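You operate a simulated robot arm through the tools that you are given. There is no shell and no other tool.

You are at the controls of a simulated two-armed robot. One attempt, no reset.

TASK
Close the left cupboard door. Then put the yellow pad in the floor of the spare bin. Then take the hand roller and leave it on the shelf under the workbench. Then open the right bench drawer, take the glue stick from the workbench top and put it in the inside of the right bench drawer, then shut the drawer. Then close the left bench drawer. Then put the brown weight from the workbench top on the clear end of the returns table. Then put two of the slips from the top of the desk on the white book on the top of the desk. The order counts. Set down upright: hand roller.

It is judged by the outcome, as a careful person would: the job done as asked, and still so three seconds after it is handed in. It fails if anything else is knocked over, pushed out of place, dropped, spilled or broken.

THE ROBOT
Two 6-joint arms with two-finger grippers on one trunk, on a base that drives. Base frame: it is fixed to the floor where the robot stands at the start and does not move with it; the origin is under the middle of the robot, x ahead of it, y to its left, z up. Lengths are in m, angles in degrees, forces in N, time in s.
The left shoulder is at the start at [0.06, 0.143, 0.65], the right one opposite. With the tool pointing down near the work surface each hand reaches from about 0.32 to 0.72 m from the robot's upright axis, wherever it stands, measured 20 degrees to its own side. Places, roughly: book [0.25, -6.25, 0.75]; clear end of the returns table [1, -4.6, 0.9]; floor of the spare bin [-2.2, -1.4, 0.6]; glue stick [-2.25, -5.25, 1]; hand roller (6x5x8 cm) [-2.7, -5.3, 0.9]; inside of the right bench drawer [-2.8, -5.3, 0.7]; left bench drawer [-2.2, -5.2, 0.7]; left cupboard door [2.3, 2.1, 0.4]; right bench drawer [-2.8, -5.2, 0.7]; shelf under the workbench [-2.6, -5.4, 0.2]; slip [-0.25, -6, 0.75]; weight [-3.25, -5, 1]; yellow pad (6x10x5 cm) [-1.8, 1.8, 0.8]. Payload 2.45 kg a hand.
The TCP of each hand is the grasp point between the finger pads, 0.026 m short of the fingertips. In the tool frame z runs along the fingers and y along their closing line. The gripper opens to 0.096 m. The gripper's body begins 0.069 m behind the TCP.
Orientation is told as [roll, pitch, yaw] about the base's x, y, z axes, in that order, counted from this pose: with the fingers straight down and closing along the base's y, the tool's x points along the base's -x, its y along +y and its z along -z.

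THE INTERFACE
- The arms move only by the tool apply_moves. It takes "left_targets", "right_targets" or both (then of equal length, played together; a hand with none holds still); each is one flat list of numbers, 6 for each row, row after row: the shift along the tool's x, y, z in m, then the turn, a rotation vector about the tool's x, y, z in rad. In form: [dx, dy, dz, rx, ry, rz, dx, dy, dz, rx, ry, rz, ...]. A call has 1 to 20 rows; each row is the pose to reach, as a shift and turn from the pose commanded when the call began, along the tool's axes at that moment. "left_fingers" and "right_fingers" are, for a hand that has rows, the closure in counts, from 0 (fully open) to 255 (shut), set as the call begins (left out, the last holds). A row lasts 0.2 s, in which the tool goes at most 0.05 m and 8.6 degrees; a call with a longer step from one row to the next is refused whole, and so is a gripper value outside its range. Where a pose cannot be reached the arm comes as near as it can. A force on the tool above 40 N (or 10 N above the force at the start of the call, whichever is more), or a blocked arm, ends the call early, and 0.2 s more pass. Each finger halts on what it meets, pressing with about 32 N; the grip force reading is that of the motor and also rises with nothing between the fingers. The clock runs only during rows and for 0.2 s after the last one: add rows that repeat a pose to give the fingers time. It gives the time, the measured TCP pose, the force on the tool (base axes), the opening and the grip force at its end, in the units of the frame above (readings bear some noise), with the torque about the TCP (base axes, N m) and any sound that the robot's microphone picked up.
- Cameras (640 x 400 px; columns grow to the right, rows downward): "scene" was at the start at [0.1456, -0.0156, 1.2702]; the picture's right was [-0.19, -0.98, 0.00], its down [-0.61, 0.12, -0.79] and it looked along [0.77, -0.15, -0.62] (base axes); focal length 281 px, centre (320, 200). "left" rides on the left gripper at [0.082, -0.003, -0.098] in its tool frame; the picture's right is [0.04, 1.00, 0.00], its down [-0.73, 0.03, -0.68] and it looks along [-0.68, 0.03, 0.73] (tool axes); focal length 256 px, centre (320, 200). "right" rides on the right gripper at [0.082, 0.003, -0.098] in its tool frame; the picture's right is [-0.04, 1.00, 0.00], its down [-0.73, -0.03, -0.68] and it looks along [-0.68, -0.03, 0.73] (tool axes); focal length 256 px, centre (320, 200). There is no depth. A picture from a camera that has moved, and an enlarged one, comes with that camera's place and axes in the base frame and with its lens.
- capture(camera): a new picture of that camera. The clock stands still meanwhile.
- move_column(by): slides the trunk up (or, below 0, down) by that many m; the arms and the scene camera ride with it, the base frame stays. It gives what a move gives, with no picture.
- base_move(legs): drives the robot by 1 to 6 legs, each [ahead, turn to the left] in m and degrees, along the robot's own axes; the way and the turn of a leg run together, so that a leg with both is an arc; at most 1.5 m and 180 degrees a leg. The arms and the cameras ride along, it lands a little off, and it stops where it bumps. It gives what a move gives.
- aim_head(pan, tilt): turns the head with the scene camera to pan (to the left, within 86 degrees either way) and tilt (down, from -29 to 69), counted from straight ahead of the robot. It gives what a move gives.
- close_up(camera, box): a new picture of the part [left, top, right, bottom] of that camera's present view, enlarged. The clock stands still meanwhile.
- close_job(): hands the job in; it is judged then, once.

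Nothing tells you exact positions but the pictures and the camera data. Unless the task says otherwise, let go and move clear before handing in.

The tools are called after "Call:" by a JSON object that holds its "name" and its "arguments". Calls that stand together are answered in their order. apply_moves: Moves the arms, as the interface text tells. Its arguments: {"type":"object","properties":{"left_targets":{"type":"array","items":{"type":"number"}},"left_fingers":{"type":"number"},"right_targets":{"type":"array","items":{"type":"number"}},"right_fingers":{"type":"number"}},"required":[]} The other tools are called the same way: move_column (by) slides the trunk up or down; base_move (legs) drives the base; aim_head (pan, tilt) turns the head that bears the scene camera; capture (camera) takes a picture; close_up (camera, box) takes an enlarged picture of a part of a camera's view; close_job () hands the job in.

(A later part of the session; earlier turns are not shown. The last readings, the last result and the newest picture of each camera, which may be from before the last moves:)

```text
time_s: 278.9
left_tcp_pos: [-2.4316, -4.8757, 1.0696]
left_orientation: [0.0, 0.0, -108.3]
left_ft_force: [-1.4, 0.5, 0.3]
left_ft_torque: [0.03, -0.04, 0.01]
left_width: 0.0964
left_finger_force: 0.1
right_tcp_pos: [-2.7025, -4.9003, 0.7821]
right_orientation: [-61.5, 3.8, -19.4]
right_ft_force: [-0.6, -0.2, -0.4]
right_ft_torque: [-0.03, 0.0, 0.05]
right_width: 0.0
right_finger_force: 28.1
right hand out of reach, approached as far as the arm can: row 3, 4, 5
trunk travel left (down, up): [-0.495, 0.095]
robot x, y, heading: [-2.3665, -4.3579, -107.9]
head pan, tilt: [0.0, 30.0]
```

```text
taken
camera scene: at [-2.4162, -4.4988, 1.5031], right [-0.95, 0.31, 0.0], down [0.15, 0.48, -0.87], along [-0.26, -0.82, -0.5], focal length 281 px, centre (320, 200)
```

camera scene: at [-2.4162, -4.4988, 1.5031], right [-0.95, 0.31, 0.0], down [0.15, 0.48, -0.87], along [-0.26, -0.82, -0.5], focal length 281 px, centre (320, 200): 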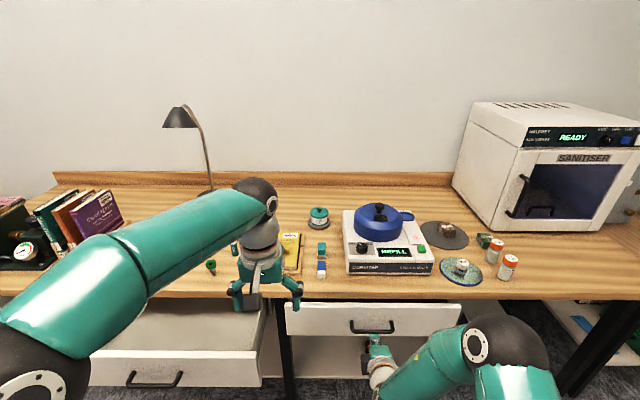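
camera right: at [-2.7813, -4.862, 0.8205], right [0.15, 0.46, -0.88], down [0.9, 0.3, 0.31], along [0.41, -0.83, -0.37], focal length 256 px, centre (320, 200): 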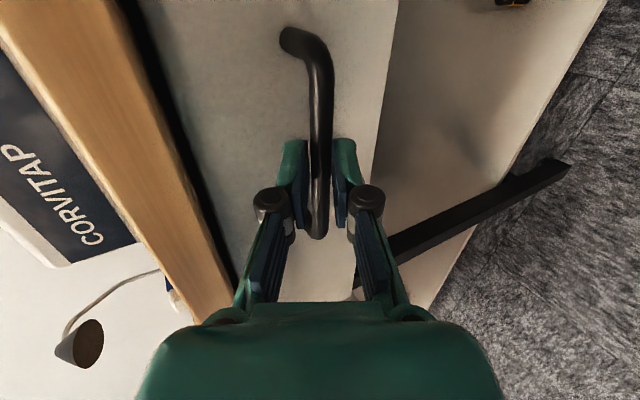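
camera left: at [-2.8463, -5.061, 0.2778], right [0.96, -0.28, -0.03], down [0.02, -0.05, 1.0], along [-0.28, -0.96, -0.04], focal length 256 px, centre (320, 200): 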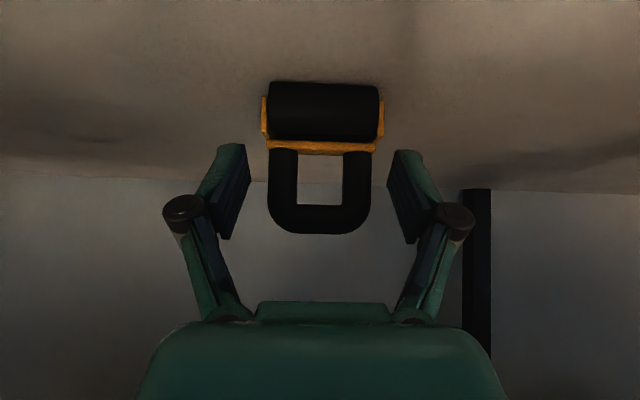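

The fingers slipped off the bar. I check whether the drawer moved.

Call:
{"name": "close_up", "arguments": {"camera": "scene", "box": [260, 270, 500, 400]}}

Call:
{"name": "capture", "arguments": {"camera": "right"}}

```text
2.67 times, centred on (380, 335) of scene
camera zoom: at [-2.4162, -4.4988, 1.5031], right [-0.95, 0.31, 0.0], down [0.15, 0.48, -0.87], along [-0.26, -0.82, -0.5], focal length 749 px, centre (160, -160)
```

zoom: 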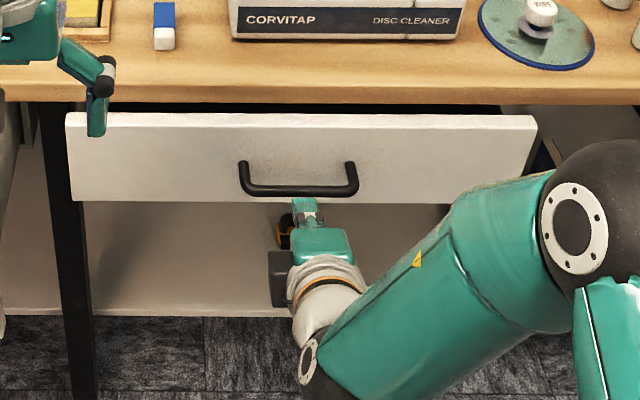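

```text
taken
camera right: at [-2.7482, -4.7919, 0.8301], right [0.14, 0.45, -0.88], down [0.91, 0.3, 0.3], along [0.4, -0.84, -0.37], focal length 256 px, centre (320, 200)
```

right: 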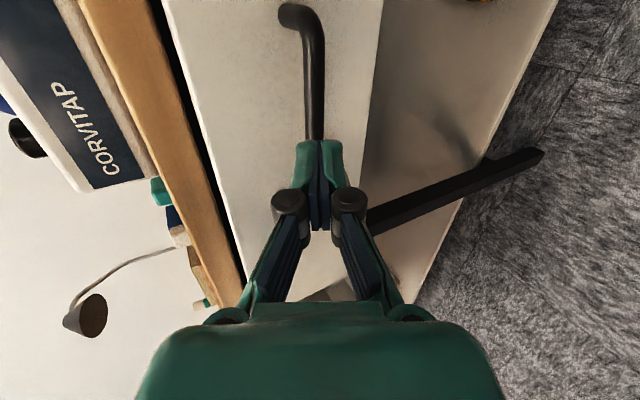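

The drawer has come out about 7 cm before the slip, as the arm ran out of room. I re-grip the bar and this time pull with the base instead.

Call:
{"name": "apply_moves", "arguments": {"right_targets": [0, 0, 0, 0, 0, 0, 0, 0, 0, 0, 0, 0, 0, 0, 0.015, 0, 0, 0, 0, 0, 0.03, 0, 0, 0, 0, 0, 0.034, 0, 0, 0], "right_fingers": 150}}

Call:
{"name": "capture", "arguments": {"camera": "right"}}

```text
time_s: 280.1
left_tcp_pos: [-2.4317, -4.8749, 1.0684]
left_orientation: [0.0, 0.2, -108.3]
left_ft_force: [-0.1, 1.0, -0.1]
left_ft_torque: [-0.02, 0.0, 0.0]
left_width: 0.096
left_finger_force: 0.0
right_tcp_pos: [-2.7099, -4.9275, 0.7649]
right_orientation: [-61.2, 3.8, -19.4]
right_ft_force: [0.8, -0.3, 0.3]
right_ft_torque: [-0.01, -0.05, 0.02]
right_width: 0.0396
right_finger_force: 0.0
right hand out of reach, approached as far as the arm can: row 3, 4, 5
trunk travel left (down, up): [-0.495, 0.095]
robot x, y, heading: [-2.3669, -4.3537, -107.7]
head pan, tilt: [0.0, 30.0]
```

```text
taken
camera right: at [-2.7561, -4.8202, 0.8146], right [0.14, 0.46, -0.88], down [0.91, 0.3, 0.3], along [0.4, -0.84, -0.37], focal length 256 px, centre (320, 200)
```

right: 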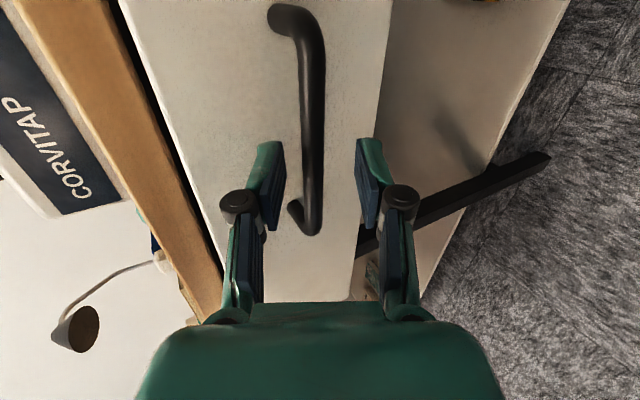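

The bar is between the fingers again. I go slightly deeper, close, and pull with a short backward drive.

Call:
{"name": "apply_moves", "arguments": {"right_targets": [0, 0, 0.006, 0, 0, 0, 0, 0, 0.006, 0, 0, 0]}}

Call:
{"name": "apply_moves", "arguments": {"right_targets": [0, 0, 0, 0, 0, 0, 0, 0, 0, 0, 0, 0, 0, 0, 0, 0, 0, 0, 0, 0, 0, 0, 0, 0], "right_fingers": 255}}

Call:
{"name": "base_move", "arguments": {"legs": [[-0.06, 0]]}}

Call:
{"name": "capture", "arguments": {"camera": "right"}}

```text
time_s: 280.7
left_tcp_pos: [-2.4313, -4.8751, 1.0688]
left_orientation: [-0.1, 0.0, -108.3]
left_ft_force: [0.4, 0.0, -0.3]
left_ft_torque: [-0.02, -0.03, 0.0]
left_width: 0.0961
left_finger_force: 0.1
right_tcp_pos: [-2.7107, -4.9342, 0.7632]
right_orientation: [-61.4, 3.7, -19.3]
right_ft_force: [0.1, 0.0, -0.5]
right_ft_torque: [0.01, 0.01, 0.01]
right_width: 0.0394
right_finger_force: 0.1
trunk travel left (down, up): [-0.495, 0.095]
robot x, y, heading: [-2.3683, -4.3586, -108.1]
head pan, tilt: [0.0, 30.0]
```

```text
time_s: 281.7
left_tcp_pos: [-2.4308, -4.8739, 1.0695]
left_orientation: [-0.1, -0.1, -108.3]
left_ft_force: [-0.6, 0.2, 0.0]
left_ft_torque: [0.01, 0.01, 0.01]
left_width: 0.0959
left_finger_force: 0.0
right_tcp_pos: [-2.7103, -4.9346, 0.7651]
right_orientation: [-61.7, 3.7, -19.4]
right_ft_force: [1.0, -2.3, 16.2]
right_ft_torque: [-0.49, -0.82, -0.3]
right_width: 0.0117
right_finger_force: 38.6
trunk travel left (down, up): [-0.495, 0.095]
robot x, y, heading: [-2.3643, -4.3595, -107.8]
head pan, tilt: [0.0, 30.0]
```

```text
time_s: 282.6
left_tcp_pos: [-2.4109, -4.8136, 1.0705]
left_orientation: [-0.1, 0.0, -108.4]
left_ft_force: [-0.2, 0.2, 0.6]
left_ft_torque: [0.0, 0.02, 0.0]
left_width: 0.0962
left_finger_force: 0.0
right_tcp_pos: [-2.6907, -4.8747, 0.7657]
right_orientation: [-61.6, 3.8, -19.3]
right_ft_force: [5.4, 0.8, 21.7]
right_ft_torque: [-0.54, -0.84, -0.2]
right_width: 0.012
right_finger_force: 39.2
trunk travel left (down, up): [-0.495, 0.095]
robot x, y, heading: [-2.353, -4.2982, -108.0]
head pan, tilt: [0.0, 30.0]
```

```text
taken
camera right: at [-2.7377, -4.7664, 0.8147], right [0.14, 0.46, -0.88], down [0.91, 0.3, 0.3], along [0.4, -0.84, -0.37], focal length 256 px, centre (320, 200)
```

right: 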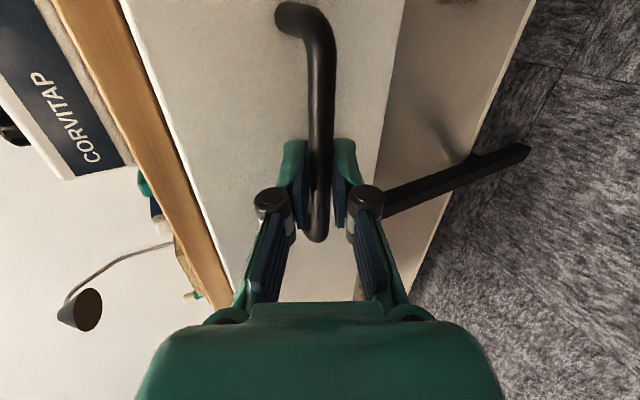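

Still gripped, and the drawer followed. I pull on with two more short drives.

Call:
{"name": "base_move", "arguments": {"legs": [[-0.06, 0]]}}

Call:
{"name": "base_move", "arguments": {"legs": [[-0.06, 0]]}}

Call:
{"name": "capture", "arguments": {"camera": "scene"}}

```text
time_s: 283.6
left_tcp_pos: [-2.394, -4.7583, 1.0708]
left_orientation: [-0.1, -0.1, -108.3]
left_ft_force: [-0.5, 0.2, -0.1]
left_ft_torque: [0.0, 0.04, 0.01]
left_width: 0.0961
left_finger_force: 0.0
right_tcp_pos: [-2.6729, -4.8186, 0.7662]
right_orientation: [-61.4, 3.7, -19.2]
right_ft_force: [6.3, -0.1, 11.3]
right_ft_torque: [-0.44, -1.01, -0.08]
right_width: 0.012
right_finger_force: 38.2
trunk travel left (down, up): [-0.495, 0.095]
robot x, y, heading: [-2.3316, -4.2409, -107.9]
head pan, tilt: [0.0, 30.0]
```

```text
time_s: 284.6
left_tcp_pos: [-2.3749, -4.7005, 1.0717]
left_orientation: [0.0, 0.0, -108.2]
left_ft_force: [-0.3, -0.6, 0.0]
left_ft_torque: [-0.02, 0.03, -0.01]
left_width: 0.0959
left_finger_force: 0.0
right_tcp_pos: [-2.6535, -4.7607, 0.7661]
right_orientation: [-61.3, 3.7, -19.2]
right_ft_force: [4.0, 0.8, 7.3]
right_ft_torque: [-0.41, -0.92, -0.12]
right_width: 0.0119
right_finger_force: 38.5
trunk travel left (down, up): [-0.495, 0.095]
robot x, y, heading: [-2.3113, -4.1806, -107.7]
head pan, tilt: [0.0, 30.0]
```

```text
taken
camera scene: at [-2.3581, -4.3232, 1.5031], right [-0.95, 0.31, 0.0], down [0.15, 0.48, -0.87], along [-0.26, -0.83, -0.5], focal length 281 px, centre (320, 200)
```

scene: 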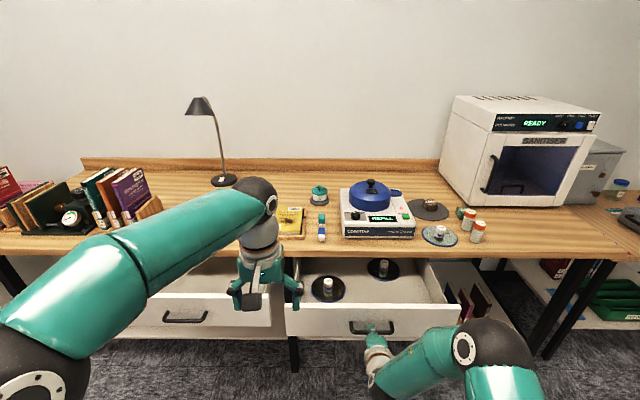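

The right drawer now stands open about 0.22 m, with two knobbed discs inside. I let go of the handle and back the hand away.

Call:
{"name": "apply_moves", "arguments": {"right_targets": [0, 0, 0, 0, 0, 0, 0, 0, 0, 0, 0, 0, 0, 0, -0.02, 0, 0, 0, 0, 0, -0.05, 0, 0, 0], "right_fingers": 130}}

Call:
{"name": "base_move", "arguments": {"legs": [[-0.15, 0]]}}

Call:
{"name": "capture", "arguments": {"camera": "right"}}

Call:
{"name": "close_up", "arguments": {"camera": "scene", "box": [150, 160, 470, 360]}}

```text
time_s: 285.6
left_tcp_pos: [-2.3758, -4.7014, 1.0703]
left_orientation: [-0.1, 0.1, -108.2]
left_ft_force: [0.1, -0.8, -1.3]
left_ft_torque: [0.0, 0.0, -0.02]
left_width: 0.0959
left_finger_force: 0.0
right_tcp_pos: [-2.6372, -4.7194, 0.7897]
right_orientation: [-61.3, 3.7, -19.2]
right_ft_force: [0.3, -0.2, -0.2]
right_ft_torque: [0.02, 0.01, 0.0]
right_width: 0.047
right_finger_force: 0.0
trunk travel left (down, up): [-0.495, 0.095]
robot x, y, heading: [-2.3136, -4.1819, -107.9]
head pan, tilt: [0.0, 30.0]
```

```text
time_s: 287.0
left_tcp_pos: [-2.3275, -4.5545, 1.0713]
left_orientation: [-0.1, 0.0, -108.3]
left_ft_force: [0.0, 0.0, -0.2]
left_ft_torque: [-0.05, 0.0, 0.0]
left_width: 0.0958
left_finger_force: 0.0
right_tcp_pos: [-2.5899, -4.573, 0.7909]
right_orientation: [-61.4, 3.7, -19.1]
right_ft_force: [0.4, 0.6, 1.0]
right_ft_torque: [-0.02, 0.01, 0.03]
right_width: 0.0469
right_finger_force: 0.0
trunk travel left (down, up): [-0.495, 0.095]
robot x, y, heading: [-2.2701, -4.0385, -107.9]
head pan, tilt: [0.0, 30.0]
```

```text
taken
camera right: at [-2.636, -4.4652, 0.8391], right [0.14, 0.46, -0.88], down [0.9, 0.3, 0.3], along [0.4, -0.84, -0.37], focal length 256 px, centre (320, 200)
```

right: 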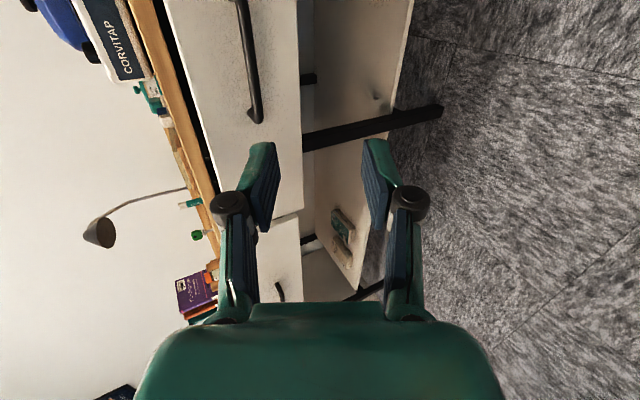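

```text
2.00 times, centred on (310, 260) of scene
camera zoom: at [-2.3117, -4.1771, 1.5031], right [-0.95, 0.3, 0.0], down [0.15, 0.48, -0.87], along [-0.26, -0.83, -0.5], focal length 562 px, centre (340, 80)
```

zoom: 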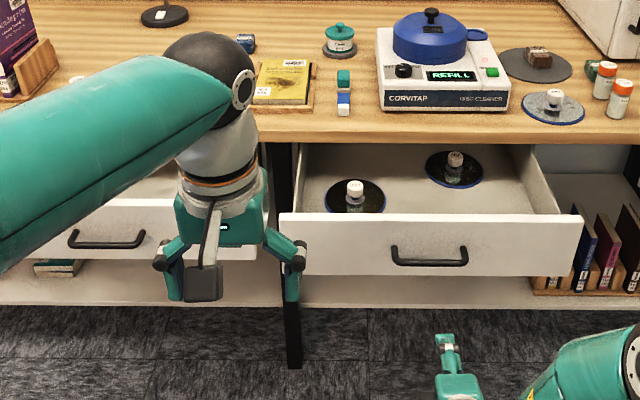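

The drawer's free spot is at its front middle, clear of both discs. I first fold the right hand back to a plain downward pose close to the body.

Call:
{"name": "apply_moves", "arguments": {"right_targets": [0.0014, -0.0075, -0.0254, -0.1338, 0, 0, 0.0028, -0.015, -0.0509, -0.2675, 0, 0, 0.0041, -0.0224, -0.0763, -0.4013, 0, 0, 0.0055, -0.0299, -0.1018, -0.535, 0, 0, 0.0069, -0.0374, -0.1272, -0.6688, 0, 0, 0.0083, -0.0449, -0.1526, -0.8025, 0, 0, 0.0096, -0.0523, -0.1781, -0.9363, 0, 0, 0.011, -0.0598, -0.2035, -1.07, 0, 0], "right_fingers": 0}}

Call:
{"name": "apply_moves", "arguments": {"right_targets": [0, 0, 0, 0, 0, 0.143, 0, 0, 0, 0, 0, 0.286, 0, 0, 0, 0, 0, 0.428, 0, 0, 0, 0, 0, 0.571, 0, 0, 0, 0, 0, 0.714, 0, 0, 0, 0, 0, 0.857, 0, 0, 0, 0, 0, 1.0, 0, 0, 0, 0, 0, 1.142, 0, 0, 0, 0, 0, 1.285, 0, 0, 0, 0, 0, 1.428, 0, 0, 0, 0, 0, 1.56]}}

```text
time_s: 288.8
left_tcp_pos: [-2.3297, -4.5542, 1.0724]
left_orientation: [-0.1, 0.0, -108.2]
left_ft_force: [-0.2, 0.6, -0.5]
left_ft_torque: [0.02, -0.02, -0.03]
left_width: 0.0962
left_finger_force: 0.0
right_tcp_pos: [-2.5417, -4.4309, 0.9399]
right_orientation: [0.2, 3.7, -19.1]
right_ft_force: [1.0, 0.5, -0.2]
right_ft_torque: [0.0, -0.01, 0.04]
right_width: 0.0958
right_finger_force: 0.1
trunk travel left (down, up): [-0.495, 0.095]
robot x, y, heading: [-2.265, -4.0365, -107.8]
head pan, tilt: [0.0, 30.0]
```

```text
time_s: 291.2
left_tcp_pos: [-2.3297, -4.5553, 1.071]
left_orientation: [-0.1, 0.0, -108.2]
left_ft_force: [0.0, 0.3, 0.1]
left_ft_torque: [0.01, 0.01, -0.02]
left_width: 0.0963
left_finger_force: 0.0
right_tcp_pos: [-2.5418, -4.4319, 0.9411]
right_orientation: [-3.7, 0.0, -108.7]
right_ft_force: [0.0, 0.1, -0.4]
right_ft_torque: [-0.02, 0.0, -0.01]
right_width: 0.0959
right_finger_force: 0.1
trunk travel left (down, up): [-0.495, 0.095]
robot x, y, heading: [-2.2657, -4.0344, -107.8]
head pan, tilt: [0.0, 30.0]
```

Right hand is neutral. I tuck it to the side, then move the robot so the glue stick lies straight ahead of the left shoulder.

Call:
{"name": "apply_moves", "arguments": {"right_targets": [0.034, -0.034, -0.01, 0, 0, 0, 0.068, -0.068, -0.02, 0, 0, 0, 0.102, -0.102, -0.03, 0, 0, 0, 0.136, -0.136, -0.04, 0, 0, 0, 0.17, -0.17, -0.05, 0, 0, 0], "left_targets": [0.02, 0.01, 0, 0, 0, 0, 0.04, 0.02, 0, 0, 0, 0, 0.06, 0.03, 0, 0, 0, 0, 0.08, 0.04, 0, 0, 0, 0, 0.1, 0.05, 0, 0, 0, 0]}}

Call:
{"name": "base_move", "arguments": {"legs": [[0, 19], [0.52, 0], [0, -19]]}}

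Call:
{"name": "capture", "arguments": {"camera": "left"}}

Call:
{"name": "capture", "arguments": {"camera": "scene"}}

```text
time_s: 292.4
left_tcp_pos: [-2.249, -4.4756, 1.0712]
left_orientation: [-0.1, -0.1, -108.1]
left_ft_force: [-0.1, 0.4, 0.6]
left_ft_torque: [0.01, 0.02, -0.02]
left_width: 0.096
left_finger_force: 0.1
right_tcp_pos: [-2.6484, -4.2153, 1.0025]
right_orientation: [-3.6, -0.1, -108.4]
right_ft_force: [0.3, 0.4, 0.0]
right_ft_torque: [0.01, 0.01, 0.03]
right_width: 0.0964
right_finger_force: 0.1
trunk travel left (down, up): [-0.495, 0.095]
robot x, y, heading: [-2.2649, -4.0371, -107.8]
head pan, tilt: [0.0, 30.0]
```

```text
time_s: 297.8
left_tcp_pos: [-2.2422, -5.003, 1.071]
left_orientation: [0.0, 0.1, -108.5]
left_ft_force: [-0.5, 0.3, -0.3]
left_ft_torque: [-0.01, 0.01, -0.01]
left_width: 0.096
left_finger_force: 0.1
right_tcp_pos: [-2.6389, -4.7441, 1.0032]
right_orientation: [-3.7, 0.1, -108.9]
right_ft_force: [0.3, -0.5, 0.5]
right_ft_torque: [-0.01, 0.01, -0.04]
right_width: 0.0959
right_finger_force: 0.1
trunk travel left (down, up): [-0.495, 0.095]
robot x, y, heading: [-2.2451, -4.568, -107.9]
head pan, tilt: [0.0, 30.0]
```

```text
taken
camera left: at [-2.2187, -4.925, 1.1689], right [0.96, -0.28, 0.0], down [-0.2, -0.71, 0.68], along [-0.19, -0.65, -0.73], focal length 256 px, centre (320, 200)
```

left: 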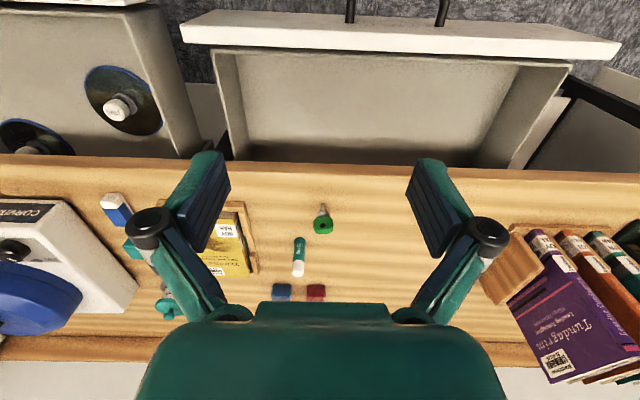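

```text
taken
camera scene: at [-2.2901, -4.7103, 1.5029], right [-0.95, 0.31, 0.0], down [0.15, 0.48, -0.87], along [-0.27, -0.82, -0.5], focal length 281 px, centre (320, 200)
```

scene: 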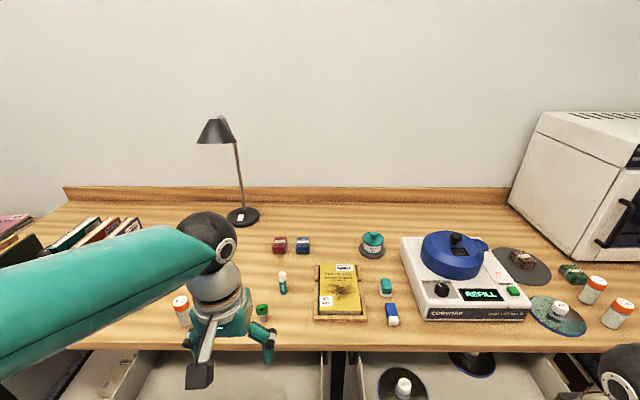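

The glue stick stands at [-2.367, -5.291], top at z 0.932. Before going closer I look straight down at the gap between my body and the open drawers.

Call:
{"name": "aim_head", "arguments": {"pan": 0, "tilt": 69}}

Call:
{"name": "capture", "arguments": {"camera": "scene"}}

```text
time_s: 298.8
left_tcp_pos: [-2.2421, -5.0045, 1.0702]
left_orientation: [-0.1, 0.0, -108.5]
left_ft_force: [-0.1, 0.4, 0.2]
left_ft_torque: [-0.01, 0.04, 0.0]
left_width: 0.0962
left_finger_force: 0.1
right_tcp_pos: [-2.6388, -4.7438, 1.0028]
right_orientation: [-3.6, -0.1, -108.9]
right_ft_force: [-0.1, -0.3, 0.4]
right_ft_torque: [-0.02, -0.01, -0.03]
right_width: 0.096
right_finger_force: 0.1
trunk travel left (down, up): [-0.495, 0.095]
robot x, y, heading: [-2.2419, -4.5711, -107.8]
head pan, tilt: [0.0, 68.8]
```

```text
taken
camera scene: at [-2.2795, -4.6778, 1.4515], right [-0.95, 0.31, 0.0], down [0.29, 0.89, -0.36], along [-0.11, -0.35, -0.93], focal length 281 px, centre (320, 200)
```

scene: 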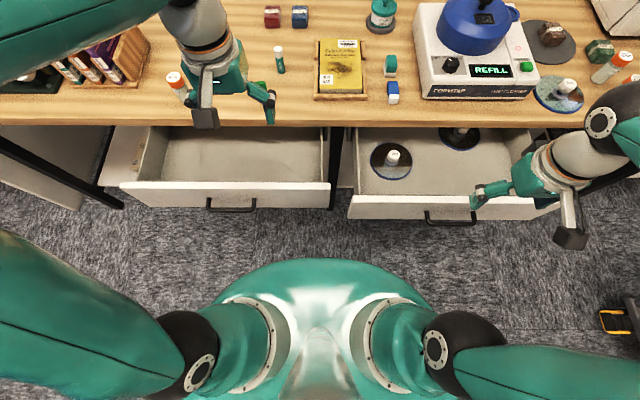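

The body stays clear of the drawer handles by about 0.1 m. I roll 6 cm closer and bring the left hand above the glue stick.

Call:
{"name": "base_move", "arguments": {"legs": [[0.06, 0]]}}

```text
time_s: 299.8
left_tcp_pos: [-2.2608, -5.0631, 1.0701]
left_orientation: [0.0, 0.1, -108.5]
left_ft_force: [-0.1, -1.0, 0.0]
left_ft_torque: [0.02, 0.01, 0.0]
left_width: 0.0963
left_finger_force: 0.0
right_tcp_pos: [-2.6581, -4.8027, 1.0029]
right_orientation: [-3.6, 0.1, -108.8]
right_ft_force: [1.4, -1.0, -0.7]
right_ft_torque: [0.06, 0.01, 0.0]
right_width: 0.096
right_finger_force: 0.1
trunk travel left (down, up): [-0.495, 0.095]
robot x, y, heading: [-2.2638, -4.6237, -107.5]
head pan, tilt: [0.0, 68.8]
```

I move the left hand over the glue stick with the fingers half open, then check alignment.

Call:
{"name": "apply_moves", "arguments": {"left_targets": [-0.042, -0.005, 0.005, 0, 0, 0, -0.084, -0.01, 0.01, 0, 0, 0, -0.126, -0.014, 0.015, 0, 0, 0, -0.168, -0.019, 0.02, 0, 0, 0, -0.21, -0.024, 0.025, 0, 0, 0, -0.25, -0.0284, 0.03, 0, 0, 0, -0.25, -0.0284, 0.03, 0, 0, 0], "left_fingers": 122}}

Call:
{"name": "capture", "arguments": {"camera": "left"}}

```text
time_s: 301.4
left_tcp_pos: [-2.3553, -5.2582, 1.0313]
left_orientation: [-0.1, 0.1, -108.5]
left_ft_force: [0.5, -0.9, -0.4]
left_ft_torque: [0.01, 0.0, 0.02]
left_width: 0.0502
left_finger_force: 0.0
left hand out of reach, approached as far as the arm can: row 6, 7
right_tcp_pos: [-2.6572, -4.8019, 1.0026]
right_orientation: [-3.6, 0.0, -108.8]
right_ft_force: [0.4, 0.0, 1.1]
right_ft_torque: [0.02, -0.03, -0.03]
right_width: 0.0959
right_finger_force: 0.0
trunk travel left (down, up): [-0.495, 0.095]
robot x, y, heading: [-2.2585, -4.622, -107.8]
head pan, tilt: [0.0, 68.8]
```

```text
taken
camera left: at [-2.3309, -5.1791, 1.1287], right [0.96, -0.28, 0.0], down [-0.2, -0.71, 0.68], along [-0.19, -0.65, -0.74], focal length 256 px, centre (320, 200)
```

left: 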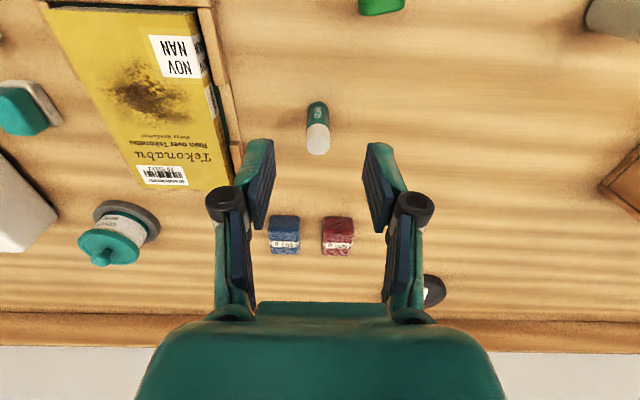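

The stick stands 3 cm farther ahead, centred between the fingers. Reach improves lower down, so I descend and slide forward onto it.

Call:
{"name": "apply_moves", "arguments": {"left_targets": [0, 0, 0.035, 0, 0, 0, 0, 0, 0.07, 0, 0, 0, -0.005, 0, 0.1, 0, 0, 0, -0.015, 0, 0.116, 0, 0, 0, -0.03, 0, 0.116, 0, 0, 0, -0.03, 0, 0.116, 0, 0, 0]}}

Call:
{"name": "capture", "arguments": {"camera": "left"}}

```text
time_s: 302.8
left_tcp_pos: [-2.3633, -5.2841, 0.9139]
left_orientation: [-0.1, -0.1, -108.5]
left_ft_force: [0.4, -0.2, 0.0]
left_ft_torque: [0.0, 0.04, 0.03]
left_width: 0.05
left_finger_force: 0.1
right_tcp_pos: [-2.6579, -4.8011, 1.0033]
right_orientation: [-3.7, 0.0, -108.9]
right_ft_force: [-0.1, 0.4, -0.4]
right_ft_torque: [-0.02, 0.03, -0.01]
right_width: 0.0957
right_finger_force: 0.1
trunk travel left (down, up): [-0.495, 0.095]
robot x, y, heading: [-2.2608, -4.624, -108.1]
head pan, tilt: [0.0, 68.8]
```

```text
taken
camera left: at [-2.3404, -5.2051, 1.0119], right [0.96, -0.28, 0.0], down [-0.2, -0.71, 0.68], along [-0.19, -0.65, -0.73], focal length 256 px, centre (320, 200)
```

left: 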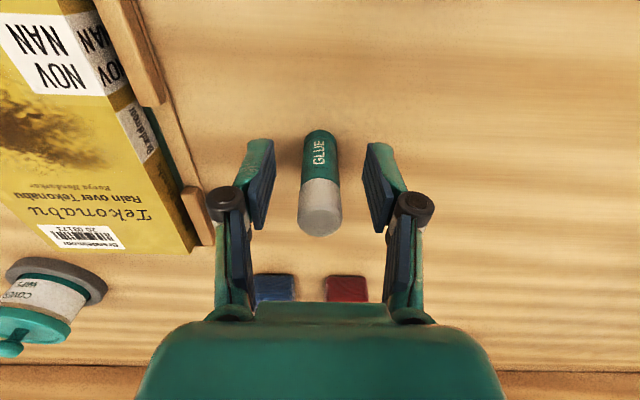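

"GLUE" is readable on the stick, and it is between the fingers. I close and lift.

Call:
{"name": "apply_moves", "arguments": {"left_targets": [0, 0, 0, 0, 0, 0, 0, 0, 0, 0, 0, 0, 0, 0, 0, 0, 0, 0, 0, 0, 0, 0, 0, 0], "left_fingers": 255}}

Call:
{"name": "apply_moves", "arguments": {"left_targets": [0, 0, -0.02, 0, 0, 0, 0.01, 0, -0.05, 0, 0, 0, 0.03, 0, -0.09, 0, 0, 0, 0.06, 0, -0.12, 0, 0, 0, 0.1, 0, -0.14, 0, 0, 0, 0.14, 0, -0.15, 0, 0, 0]}}

Call:
{"name": "capture", "arguments": {"camera": "left"}}

```text
time_s: 303.8
left_tcp_pos: [-2.3635, -5.2841, 0.914]
left_orientation: [-0.1, 0.0, -108.5]
left_ft_force: [-0.2, 0.1, 0.0]
left_ft_torque: [0.0, 0.02, -0.02]
left_width: 0.0204
left_finger_force: 32.1
right_tcp_pos: [-2.6575, -4.801, 1.0034]
right_orientation: [-3.7, 0.1, -108.8]
right_ft_force: [-0.2, 0.1, 0.1]
right_ft_torque: [0.02, 0.0, -0.01]
right_width: 0.096
right_finger_force: 0.0
trunk travel left (down, up): [-0.495, 0.095]
robot x, y, heading: [-2.2631, -4.6234, -108.1]
head pan, tilt: [0.0, 68.8]
```

```text
time_s: 305.2
left_tcp_pos: [-2.3186, -5.1503, 1.0657]
left_orientation: [-0.1, 0.0, -108.4]
left_ft_force: [-0.5, 1.1, -0.1]
left_ft_torque: [-0.01, 0.0, -0.01]
left_width: 0.0197
left_finger_force: 32.3
right_tcp_pos: [-2.6562, -4.7999, 1.0037]
right_orientation: [-3.7, -0.2, -108.8]
right_ft_force: [0.3, 0.3, 0.9]
right_ft_torque: [0.02, -0.01, -0.03]
right_width: 0.0959
right_finger_force: 0.1
trunk travel left (down, up): [-0.495, 0.095]
robot x, y, heading: [-2.2653, -4.6254, -107.8]
head pan, tilt: [0.0, 68.8]
```

```text
taken
camera left: at [-2.2938, -5.0708, 1.1626], right [0.96, -0.28, 0.0], down [-0.2, -0.71, 0.68], along [-0.19, -0.65, -0.73], focal length 256 px, centre (320, 200)
```

left: 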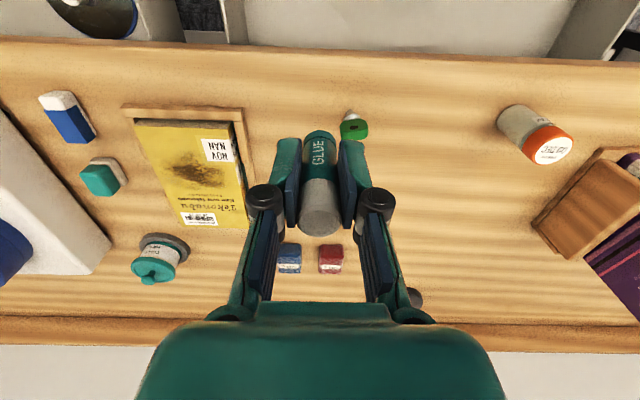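

The glue stick is in hand. I back off and sidestep right so I face the open right drawer.

Call:
{"name": "base_move", "arguments": {"legs": [[-0.6, 0], [0, -20], [0, -19], [0.58, 0], [0, 20], [0, 19]]}}

Call:
{"name": "aim_head", "arguments": {"pan": 0, "tilt": 50}}

Call:
{"name": "capture", "arguments": {"camera": "scene"}}

```text
time_s: 316.2
left_tcp_pos: [-2.6115, -4.8976, 1.0638]
left_orientation: [0.0, 0.0, -108.1]
left_ft_force: [0.5, -1.0, 0.9]
left_ft_torque: [-0.03, 0.0, -0.01]
left_width: 0.02
left_finger_force: 32.3
right_tcp_pos: [-2.9525, -4.551, 1.0031]
right_orientation: [-3.7, 0.0, -108.4]
right_ft_force: [0.0, 0.1, -0.4]
right_ft_torque: [0.0, 0.0, 0.02]
right_width: 0.0961
right_finger_force: 0.0
trunk travel left (down, up): [-0.495, 0.095]
robot x, y, heading: [-2.5757, -4.3639, -107.7]
head pan, tilt: [0.0, 68.8]
```

```text
time_s: 317.1
left_tcp_pos: [-2.6121, -4.8982, 1.065]
left_orientation: [-0.1, 0.0, -108.2]
left_ft_force: [-0.1, 0.4, -0.4]
left_ft_torque: [0.02, 0.0, -0.03]
left_width: 0.0198
left_finger_force: 32.0
right_tcp_pos: [-2.9522, -4.55, 1.0024]
right_orientation: [-3.7, 0.1, -108.4]
right_ft_force: [0.2, 0.1, 0.2]
right_ft_torque: [0.02, 0.01, 0.01]
right_width: 0.096
right_finger_force: 0.0
trunk travel left (down, up): [-0.495, 0.095]
robot x, y, heading: [-2.5818, -4.3644, -107.7]
head pan, tilt: [0.0, 50.0]
```

```text
taken
camera scene: at [-2.6243, -4.4935, 1.4733], right [-0.95, 0.3, 0.0], down [0.23, 0.73, -0.64], along [-0.2, -0.61, -0.77], focal length 281 px, centre (320, 200)
```

scene: 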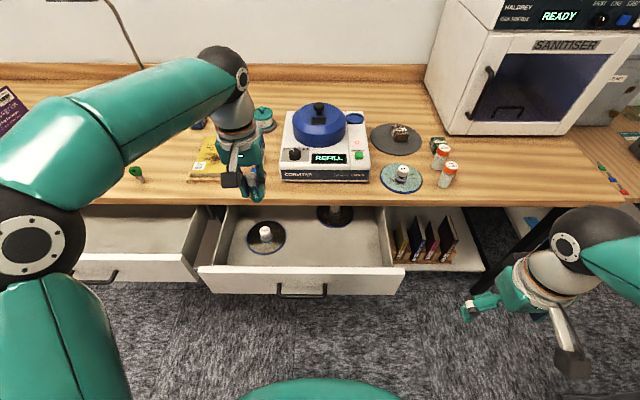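

I face the drawer squarely. The free spot at its right front is about [-2.796, -4.858]; I bring the glue stick over it.

Call:
{"name": "apply_moves", "arguments": {"left_targets": [-0.005, -0.047, 0, 0, 0, 0, -0.01, -0.094, 0, 0, 0, 0, -0.015, -0.141, 0, 0, 0, 0, -0.019, -0.1875, 0.02, 0, 0, 0, -0.019, -0.1875, 0.04, 0, 0, 0]}}

Call:
{"name": "capture", "arguments": {"camera": "left"}}

Call:
{"name": "capture", "arguments": {"camera": "scene"}}

```text
refused: row 4 steps farther than a row can; nothing moved
```

```text
taken
camera left: at [-2.5889, -4.8187, 1.1626], right [0.96, -0.27, 0.0], down [-0.2, -0.71, 0.68], along [-0.19, -0.65, -0.73], focal length 256 px, centre (320, 200)
```

left: 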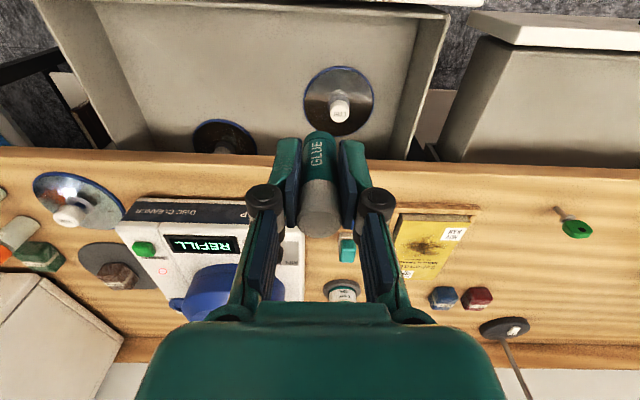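

```text
taken
camera scene: at [-2.6243, -4.4935, 1.4733], right [-0.95, 0.3, 0.0], down [0.23, 0.73, -0.64], along [-0.2, -0.61, -0.77], focal length 281 px, centre (320, 200)
```

scene: 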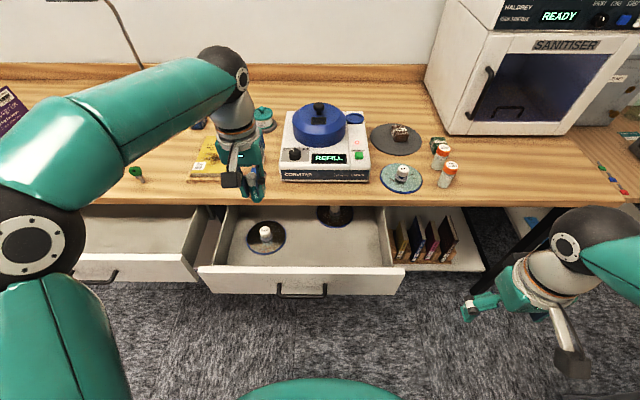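

Steps were too long; I resend with finer steps.

Call:
{"name": "apply_moves", "arguments": {"left_targets": [-0.005, -0.04, 0, 0, 0, 0, -0.01, -0.08, 0, 0, 0, 0, -0.015, -0.12, 0, 0, 0, 0, -0.019, -0.16, 0.01, 0, 0, 0, -0.019, -0.1875, 0.03, 0, 0, 0, -0.019, -0.1875, 0.05, 0, 0, 0]}}

Call:
{"name": "capture", "arguments": {"camera": "left"}}

Call:
{"name": "capture", "arguments": {"camera": "scene"}}

```text
time_s: 318.5
left_tcp_pos: [-2.7969, -4.8586, 1.016]
left_orientation: [-0.2, 0.0, -107.9]
left_ft_force: [-0.4, -0.2, 0.5]
left_ft_torque: [0.01, -0.03, 0.03]
left_width: 0.0202
left_finger_force: 32.1
right_tcp_pos: [-2.9521, -4.5494, 1.0031]
right_orientation: [-3.6, 0.0, -108.4]
right_ft_force: [-1.0, 1.1, -0.1]
right_ft_torque: [0.03, -0.03, 0.01]
right_width: 0.0959
right_finger_force: 0.0
trunk travel left (down, up): [-0.495, 0.095]
robot x, y, heading: [-2.5811, -4.3674, -107.7]
head pan, tilt: [0.0, 50.0]
```

```text
taken
camera left: at [-2.7738, -4.7787, 1.1138], right [0.96, -0.27, 0.0], down [-0.2, -0.71, 0.68], along [-0.19, -0.65, -0.73], focal length 256 px, centre (320, 200)
```

left: 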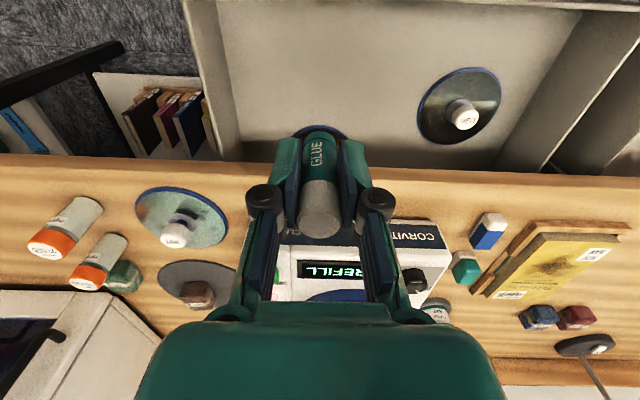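

```text
taken
camera scene: at [-2.6234, -4.4939, 1.4734], right [-0.95, 0.3, 0.0], down [0.23, 0.73, -0.64], along [-0.2, -0.61, -0.77], focal length 281 px, centre (320, 200)
```

scene: 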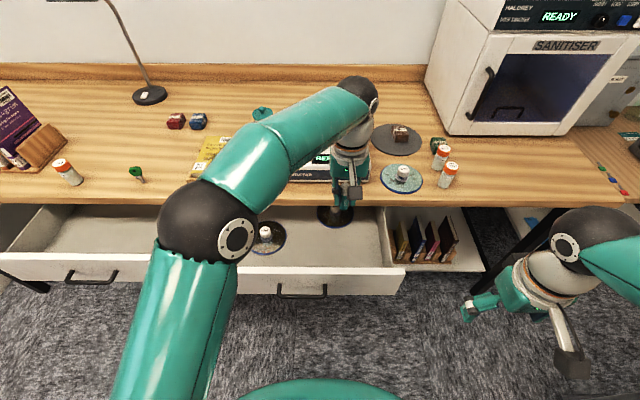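

The spot right below is clear floor in the drawer. I lower the stick to just above it.

Call:
{"name": "apply_moves", "arguments": {"left_targets": [0, 0, 0.045, 0, 0, 0, 0, 0, 0.09, 0, 0, 0, 0, 0, 0.135, 0, 0, 0, 0, 0, 0.175, 0, 0, 0, 0, 0, 0.205, 0, 0, 0, 0, 0, 0.22, 0, 0, 0]}}

Call:
{"name": "capture", "arguments": {"camera": "left"}}

Call:
{"name": "close_up", "arguments": {"camera": "scene", "box": [220, 120, 460, 320]}}

```text
time_s: 319.9
left_tcp_pos: [-2.7968, -4.8572, 0.7951]
left_orientation: [-0.1, 0.0, -108.2]
left_ft_force: [0.3, 0.0, 0.5]
left_ft_torque: [0.01, 0.04, -0.02]
left_width: 0.02
left_finger_force: 31.9
right_tcp_pos: [-2.9518, -4.5509, 1.0026]
right_orientation: [-3.8, 0.0, -108.4]
right_ft_force: [0.5, -0.8, 0.8]
right_ft_torque: [0.01, 0.03, 0.0]
right_width: 0.0961
right_finger_force: 0.1
trunk travel left (down, up): [-0.495, 0.095]
robot x, y, heading: [-2.5827, -4.362, -107.8]
head pan, tilt: [0.0, 50.0]
```

```text
taken
camera left: at [-2.773, -4.7786, 0.8929], right [0.96, -0.27, 0.0], down [-0.2, -0.71, 0.68], along [-0.19, -0.65, -0.73], focal length 256 px, centre (320, 200)
```

left: 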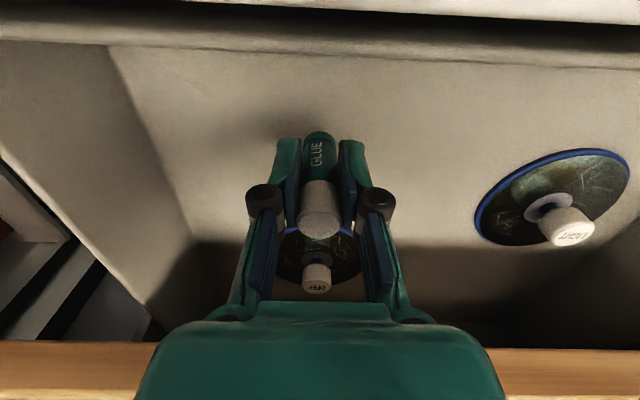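

```text
2.00 times, centred on (340, 220) of scene
camera zoom: at [-2.6238, -4.4938, 1.4734], right [-0.95, 0.3, 0.0], down [0.23, 0.73, -0.64], along [-0.2, -0.61, -0.77], focal length 562 px, centre (280, 160)
```

zoom: 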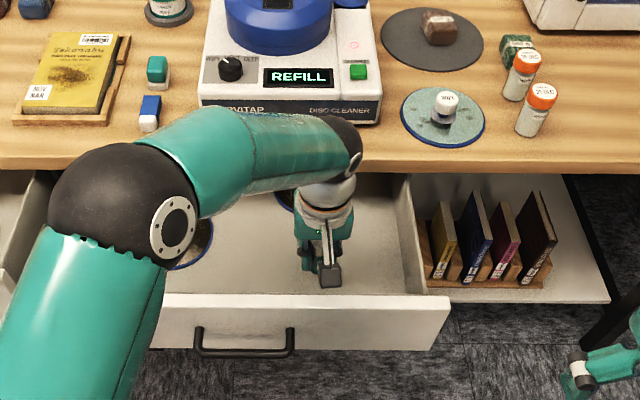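

The stick's foot is now a centimetre or two above the drawer floor. I lower in small steps until the force shows contact.

Call:
{"name": "apply_moves", "arguments": {"left_targets": [0, 0, 0.006, 0, 0, 0]}}

Call:
{"name": "apply_moves", "arguments": {"left_targets": [0, 0, 0.004, 0, 0, 0]}}

Call:
{"name": "apply_moves", "arguments": {"left_targets": [0, 0, 0.004, 0, 0, 0]}}

```text
time_s: 320.3
left_tcp_pos: [-2.7964, -4.8571, 0.7875]
left_orientation: [-0.1, 0.0, -108.1]
left_ft_force: [-0.7, -0.2, 0.7]
left_ft_torque: [0.03, 0.01, -0.01]
left_width: 0.02
left_finger_force: 31.6
right_tcp_pos: [-2.9519, -4.5495, 1.0042]
right_orientation: [-3.6, 0.1, -108.3]
right_ft_force: [0.5, 0.0, 0.3]
right_ft_torque: [-0.01, 0.01, -0.03]
right_width: 0.0962
right_finger_force: 0.2
trunk travel left (down, up): [-0.495, 0.095]
robot x, y, heading: [-2.5807, -4.3605, -107.6]
head pan, tilt: [0.0, 50.0]
```

```text
time_s: 320.7
left_tcp_pos: [-2.7955, -4.8572, 0.7841]
left_orientation: [-0.1, -0.1, -108.1]
left_ft_force: [0.6, -0.2, 0.3]
left_ft_torque: [0.0, 0.02, 0.03]
left_width: 0.0199
left_finger_force: 32.2
right_tcp_pos: [-2.9523, -4.5507, 1.0037]
right_orientation: [-3.6, 0.0, -108.4]
right_ft_force: [-0.1, -0.4, 0.4]
right_ft_torque: [-0.01, -0.01, 0.0]
right_width: 0.0959
right_finger_force: 0.1
trunk travel left (down, up): [-0.495, 0.095]
robot x, y, heading: [-2.5847, -4.3614, -107.7]
head pan, tilt: [0.0, 50.0]
```

```text
time_s: 321.1
left_tcp_pos: [-2.7953, -4.8561, 0.7794]
left_orientation: [-0.1, 0.0, -108.1]
left_ft_force: [0.4, 0.1, -0.1]
left_ft_torque: [0.01, 0.0, -0.04]
left_width: 0.0201
left_finger_force: 32.0
right_tcp_pos: [-2.9521, -4.5501, 1.004]
right_orientation: [-3.7, 0.0, -108.5]
right_ft_force: [0.8, -0.1, -0.1]
right_ft_torque: [0.0, 0.03, -0.02]
right_width: 0.0957
right_finger_force: 0.0
trunk travel left (down, up): [-0.495, 0.095]
robot x, y, heading: [-2.5826, -4.3632, -107.9]
head pan, tilt: [0.0, 50.0]
```

No contact yet. I go on in small steps.

Call:
{"name": "apply_moves", "arguments": {"left_targets": [0, 0, 0.004, 0, 0, 0]}}

Call:
{"name": "apply_moves", "arguments": {"left_targets": [0, 0, 0.004, 0, 0, 0]}}

Call:
{"name": "capture", "arguments": {"camera": "left"}}

```text
time_s: 321.5
left_tcp_pos: [-2.7958, -4.8588, 0.7768]
left_orientation: [-0.1, 0.1, -108.1]
left_ft_force: [0.5, -0.4, 0.5]
left_ft_torque: [0.01, -0.03, 0.01]
left_width: 0.0199
left_finger_force: 32.2
right_tcp_pos: [-2.9511, -4.5508, 1.0037]
right_orientation: [-3.7, 0.0, -108.4]
right_ft_force: [0.7, 0.0, -0.7]
right_ft_torque: [0.01, 0.01, 0.0]
right_width: 0.096
right_finger_force: 0.0
trunk travel left (down, up): [-0.495, 0.095]
robot x, y, heading: [-2.5821, -4.3609, -107.7]
head pan, tilt: [0.0, 50.0]
```

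```text
time_s: 321.9
left_tcp_pos: [-2.795, -4.8588, 0.7733]
left_orientation: [-0.1, 0.0, -108.1]
left_ft_force: [0.2, -0.6, -0.5]
left_ft_torque: [0.03, -0.02, -0.02]
left_width: 0.0199
left_finger_force: 31.4
right_tcp_pos: [-2.9533, -4.5487, 1.0043]
right_orientation: [-3.7, 0.0, -108.3]
right_ft_force: [0.1, -0.3, 0.4]
right_ft_torque: [-0.02, -0.01, 0.01]
right_width: 0.096
right_finger_force: 0.1
trunk travel left (down, up): [-0.495, 0.095]
robot x, y, heading: [-2.5858, -4.3636, -107.7]
head pan, tilt: [0.0, 50.0]
```

```text
taken
camera left: at [-2.773, -4.7791, 0.8706], right [0.96, -0.27, 0.0], down [-0.2, -0.71, 0.68], along [-0.19, -0.65, -0.73], focal length 256 px, centre (320, 200)
```

left: 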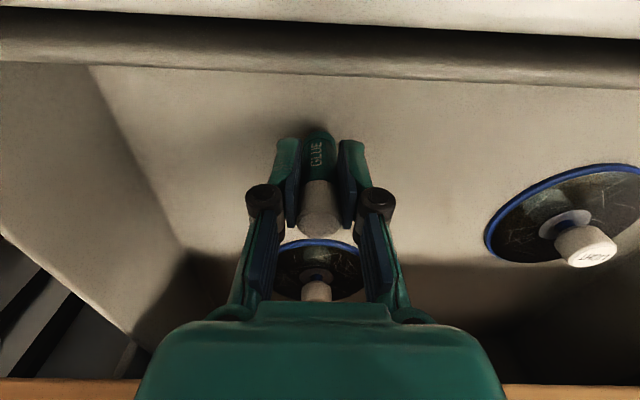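

I check the clearance between the hand's camera and the drawer's front panel before going lower.

Call:
{"name": "close_up", "arguments": {"camera": "scene", "box": [300, 190, 420, 290]}}

```text
4.00 times, centred on (360, 240) of scene
camera zoom: at [-2.6238, -4.4939, 1.4733], right [-0.95, 0.3, 0.0], down [0.23, 0.73, -0.64], along [-0.2, -0.61, -0.77], focal length 1123 px, centre (160, 40)
```

zoom: 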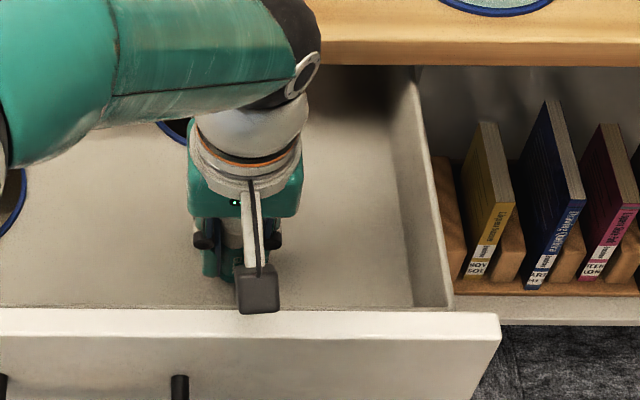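

The camera block is only a few millimetres above the panel's inner edge. I shift 4 cm further into the drawer, where it hangs free, and continue down.

Call:
{"name": "apply_moves", "arguments": {"left_targets": [-0.019, 0, 0, 0, 0, 0, -0.038, 0, 0, 0, 0, 0, -0.038, 0, 0.005, 0, 0, 0]}}

Call:
{"name": "apply_moves", "arguments": {"left_targets": [0, 0, 0.005, 0, 0, 0]}}

Call:
{"name": "apply_moves", "arguments": {"left_targets": [0, 0, 0.005, 0, 0, 0]}}

Call:
{"name": "capture", "arguments": {"camera": "left"}}

```text
time_s: 322.7
left_tcp_pos: [-2.8074, -4.8946, 0.7671]
left_orientation: [-0.1, 0.0, -108.2]
left_ft_force: [-0.8, -0.5, -0.4]
left_ft_torque: [-0.04, -0.01, -0.02]
left_width: 0.02
left_finger_force: 32.3
right_tcp_pos: [-2.9533, -4.5503, 1.0036]
right_orientation: [-3.7, 0.0, -108.4]
right_ft_force: [0.2, 0.1, -0.8]
right_ft_torque: [0.01, -0.01, 0.02]
right_width: 0.0963
right_finger_force: 0.1
trunk travel left (down, up): [-0.495, 0.095]
robot x, y, heading: [-2.5812, -4.3663, -107.8]
head pan, tilt: [0.0, 50.0]
```

```text
time_s: 323.1
left_tcp_pos: [-2.8074, -4.8944, 0.7638]
left_orientation: [-0.2, -0.2, -108.1]
left_ft_force: [0.6, 1.0, 5.7]
left_ft_torque: [-0.01, -0.03, -0.01]
left_width: 0.0201
left_finger_force: 32.0
right_tcp_pos: [-2.9517, -4.5492, 1.0032]
right_orientation: [-3.7, 0.0, -108.4]
right_ft_force: [0.7, -0.7, -0.3]
right_ft_torque: [0.04, 0.0, -0.03]
right_width: 0.096
right_finger_force: 0.1
trunk travel left (down, up): [-0.495, 0.095]
robot x, y, heading: [-2.579, -4.3649, -107.6]
head pan, tilt: [0.0, 50.0]
```

```text
time_s: 323.5
left_tcp_pos: [-2.8084, -4.8944, 0.7628]
left_orientation: [-0.4, -0.6, -108.1]
left_ft_force: [-0.1, -0.8, 26.1]
left_ft_torque: [-0.18, 0.05, -0.03]
left_width: 0.0202
left_finger_force: 32.6
right_tcp_pos: [-2.953, -4.548, 1.0048]
right_orientation: [-3.7, -0.1, -108.4]
right_ft_force: [0.0, -0.6, 0.3]
right_ft_torque: [0.01, 0.03, 0.04]
right_width: 0.0961
right_finger_force: 0.0
trunk travel left (down, up): [-0.495, 0.095]
robot x, y, heading: [-2.5853, -4.3673, -107.6]
head pan, tilt: [0.0, 50.0]
```

```text
taken
camera left: at [-2.7843, -4.8152, 0.8595], right [0.96, -0.27, -0.01], down [-0.19, -0.7, 0.69], along [-0.19, -0.66, -0.73], focal length 256 px, centre (320, 200)
```

left: 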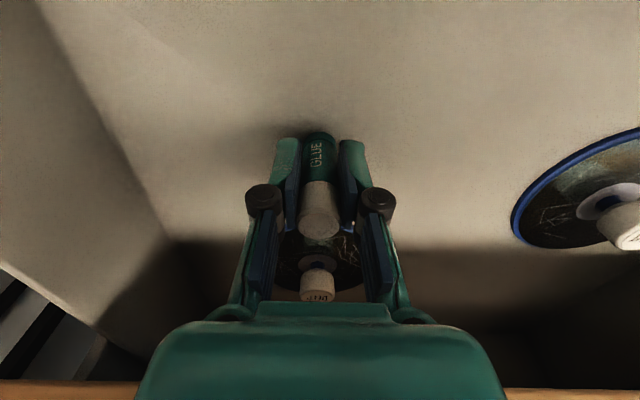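

The stick is standing on the drawer floor. I ease off the pressure, release, and lift away straight up.

Call:
{"name": "apply_moves", "arguments": {"left_targets": [0, 0, -0.004, 0, 0, 0, 0, 0, -0.005, 0, 0, 0]}}

Call:
{"name": "apply_moves", "arguments": {"left_targets": [0, 0, 0, 0, 0, 0, 0, 0, 0, 0, 0, 0, 0, 0, 0, 0, 0, 0], "left_fingers": 130}}

Call:
{"name": "capture", "arguments": {"camera": "left"}}

```text
time_s: 324.1
left_tcp_pos: [-2.8062, -4.8924, 0.7617]
left_orientation: [-0.1, 0.1, -108.1]
left_ft_force: [-1.6, -0.4, 11.4]
left_ft_torque: [-0.11, 0.11, -0.01]
left_width: 0.0201
left_finger_force: 32.0
right_tcp_pos: [-2.9513, -4.5496, 1.004]
right_orientation: [-3.7, 0.1, -108.4]
right_ft_force: [0.1, -0.7, 0.0]
right_ft_torque: [-0.03, 0.0, -0.03]
right_width: 0.0958
right_finger_force: 0.1
trunk travel left (down, up): [-0.495, 0.095]
robot x, y, heading: [-2.5818, -4.3637, -107.5]
head pan, tilt: [0.0, 50.0]
```

```text
time_s: 324.9
left_tcp_pos: [-2.8065, -4.8939, 0.7615]
left_orientation: [-0.1, 0.0, -108.1]
left_ft_force: [0.9, -0.4, 0.6]
left_ft_torque: [0.01, -0.01, -0.01]
left_width: 0.0471
left_finger_force: 0.1
right_tcp_pos: [-2.9515, -4.5511, 1.0039]
right_orientation: [-3.7, 0.1, -108.4]
right_ft_force: [-0.1, 0.4, 0.3]
right_ft_torque: [-0.06, -0.01, 0.03]
right_width: 0.096
right_finger_force: 0.1
trunk travel left (down, up): [-0.495, 0.095]
robot x, y, heading: [-2.5824, -4.3641, -107.9]
head pan, tilt: [0.0, 50.0]
```

```text
taken
camera left: at [-2.7844, -4.8149, 0.8604], right [0.96, -0.27, 0.0], down [-0.2, -0.71, 0.68], along [-0.19, -0.65, -0.73], focal length 256 px, centre (320, 200)
```

left: 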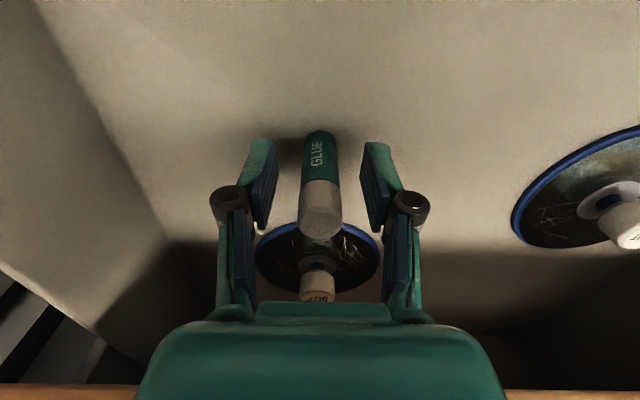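

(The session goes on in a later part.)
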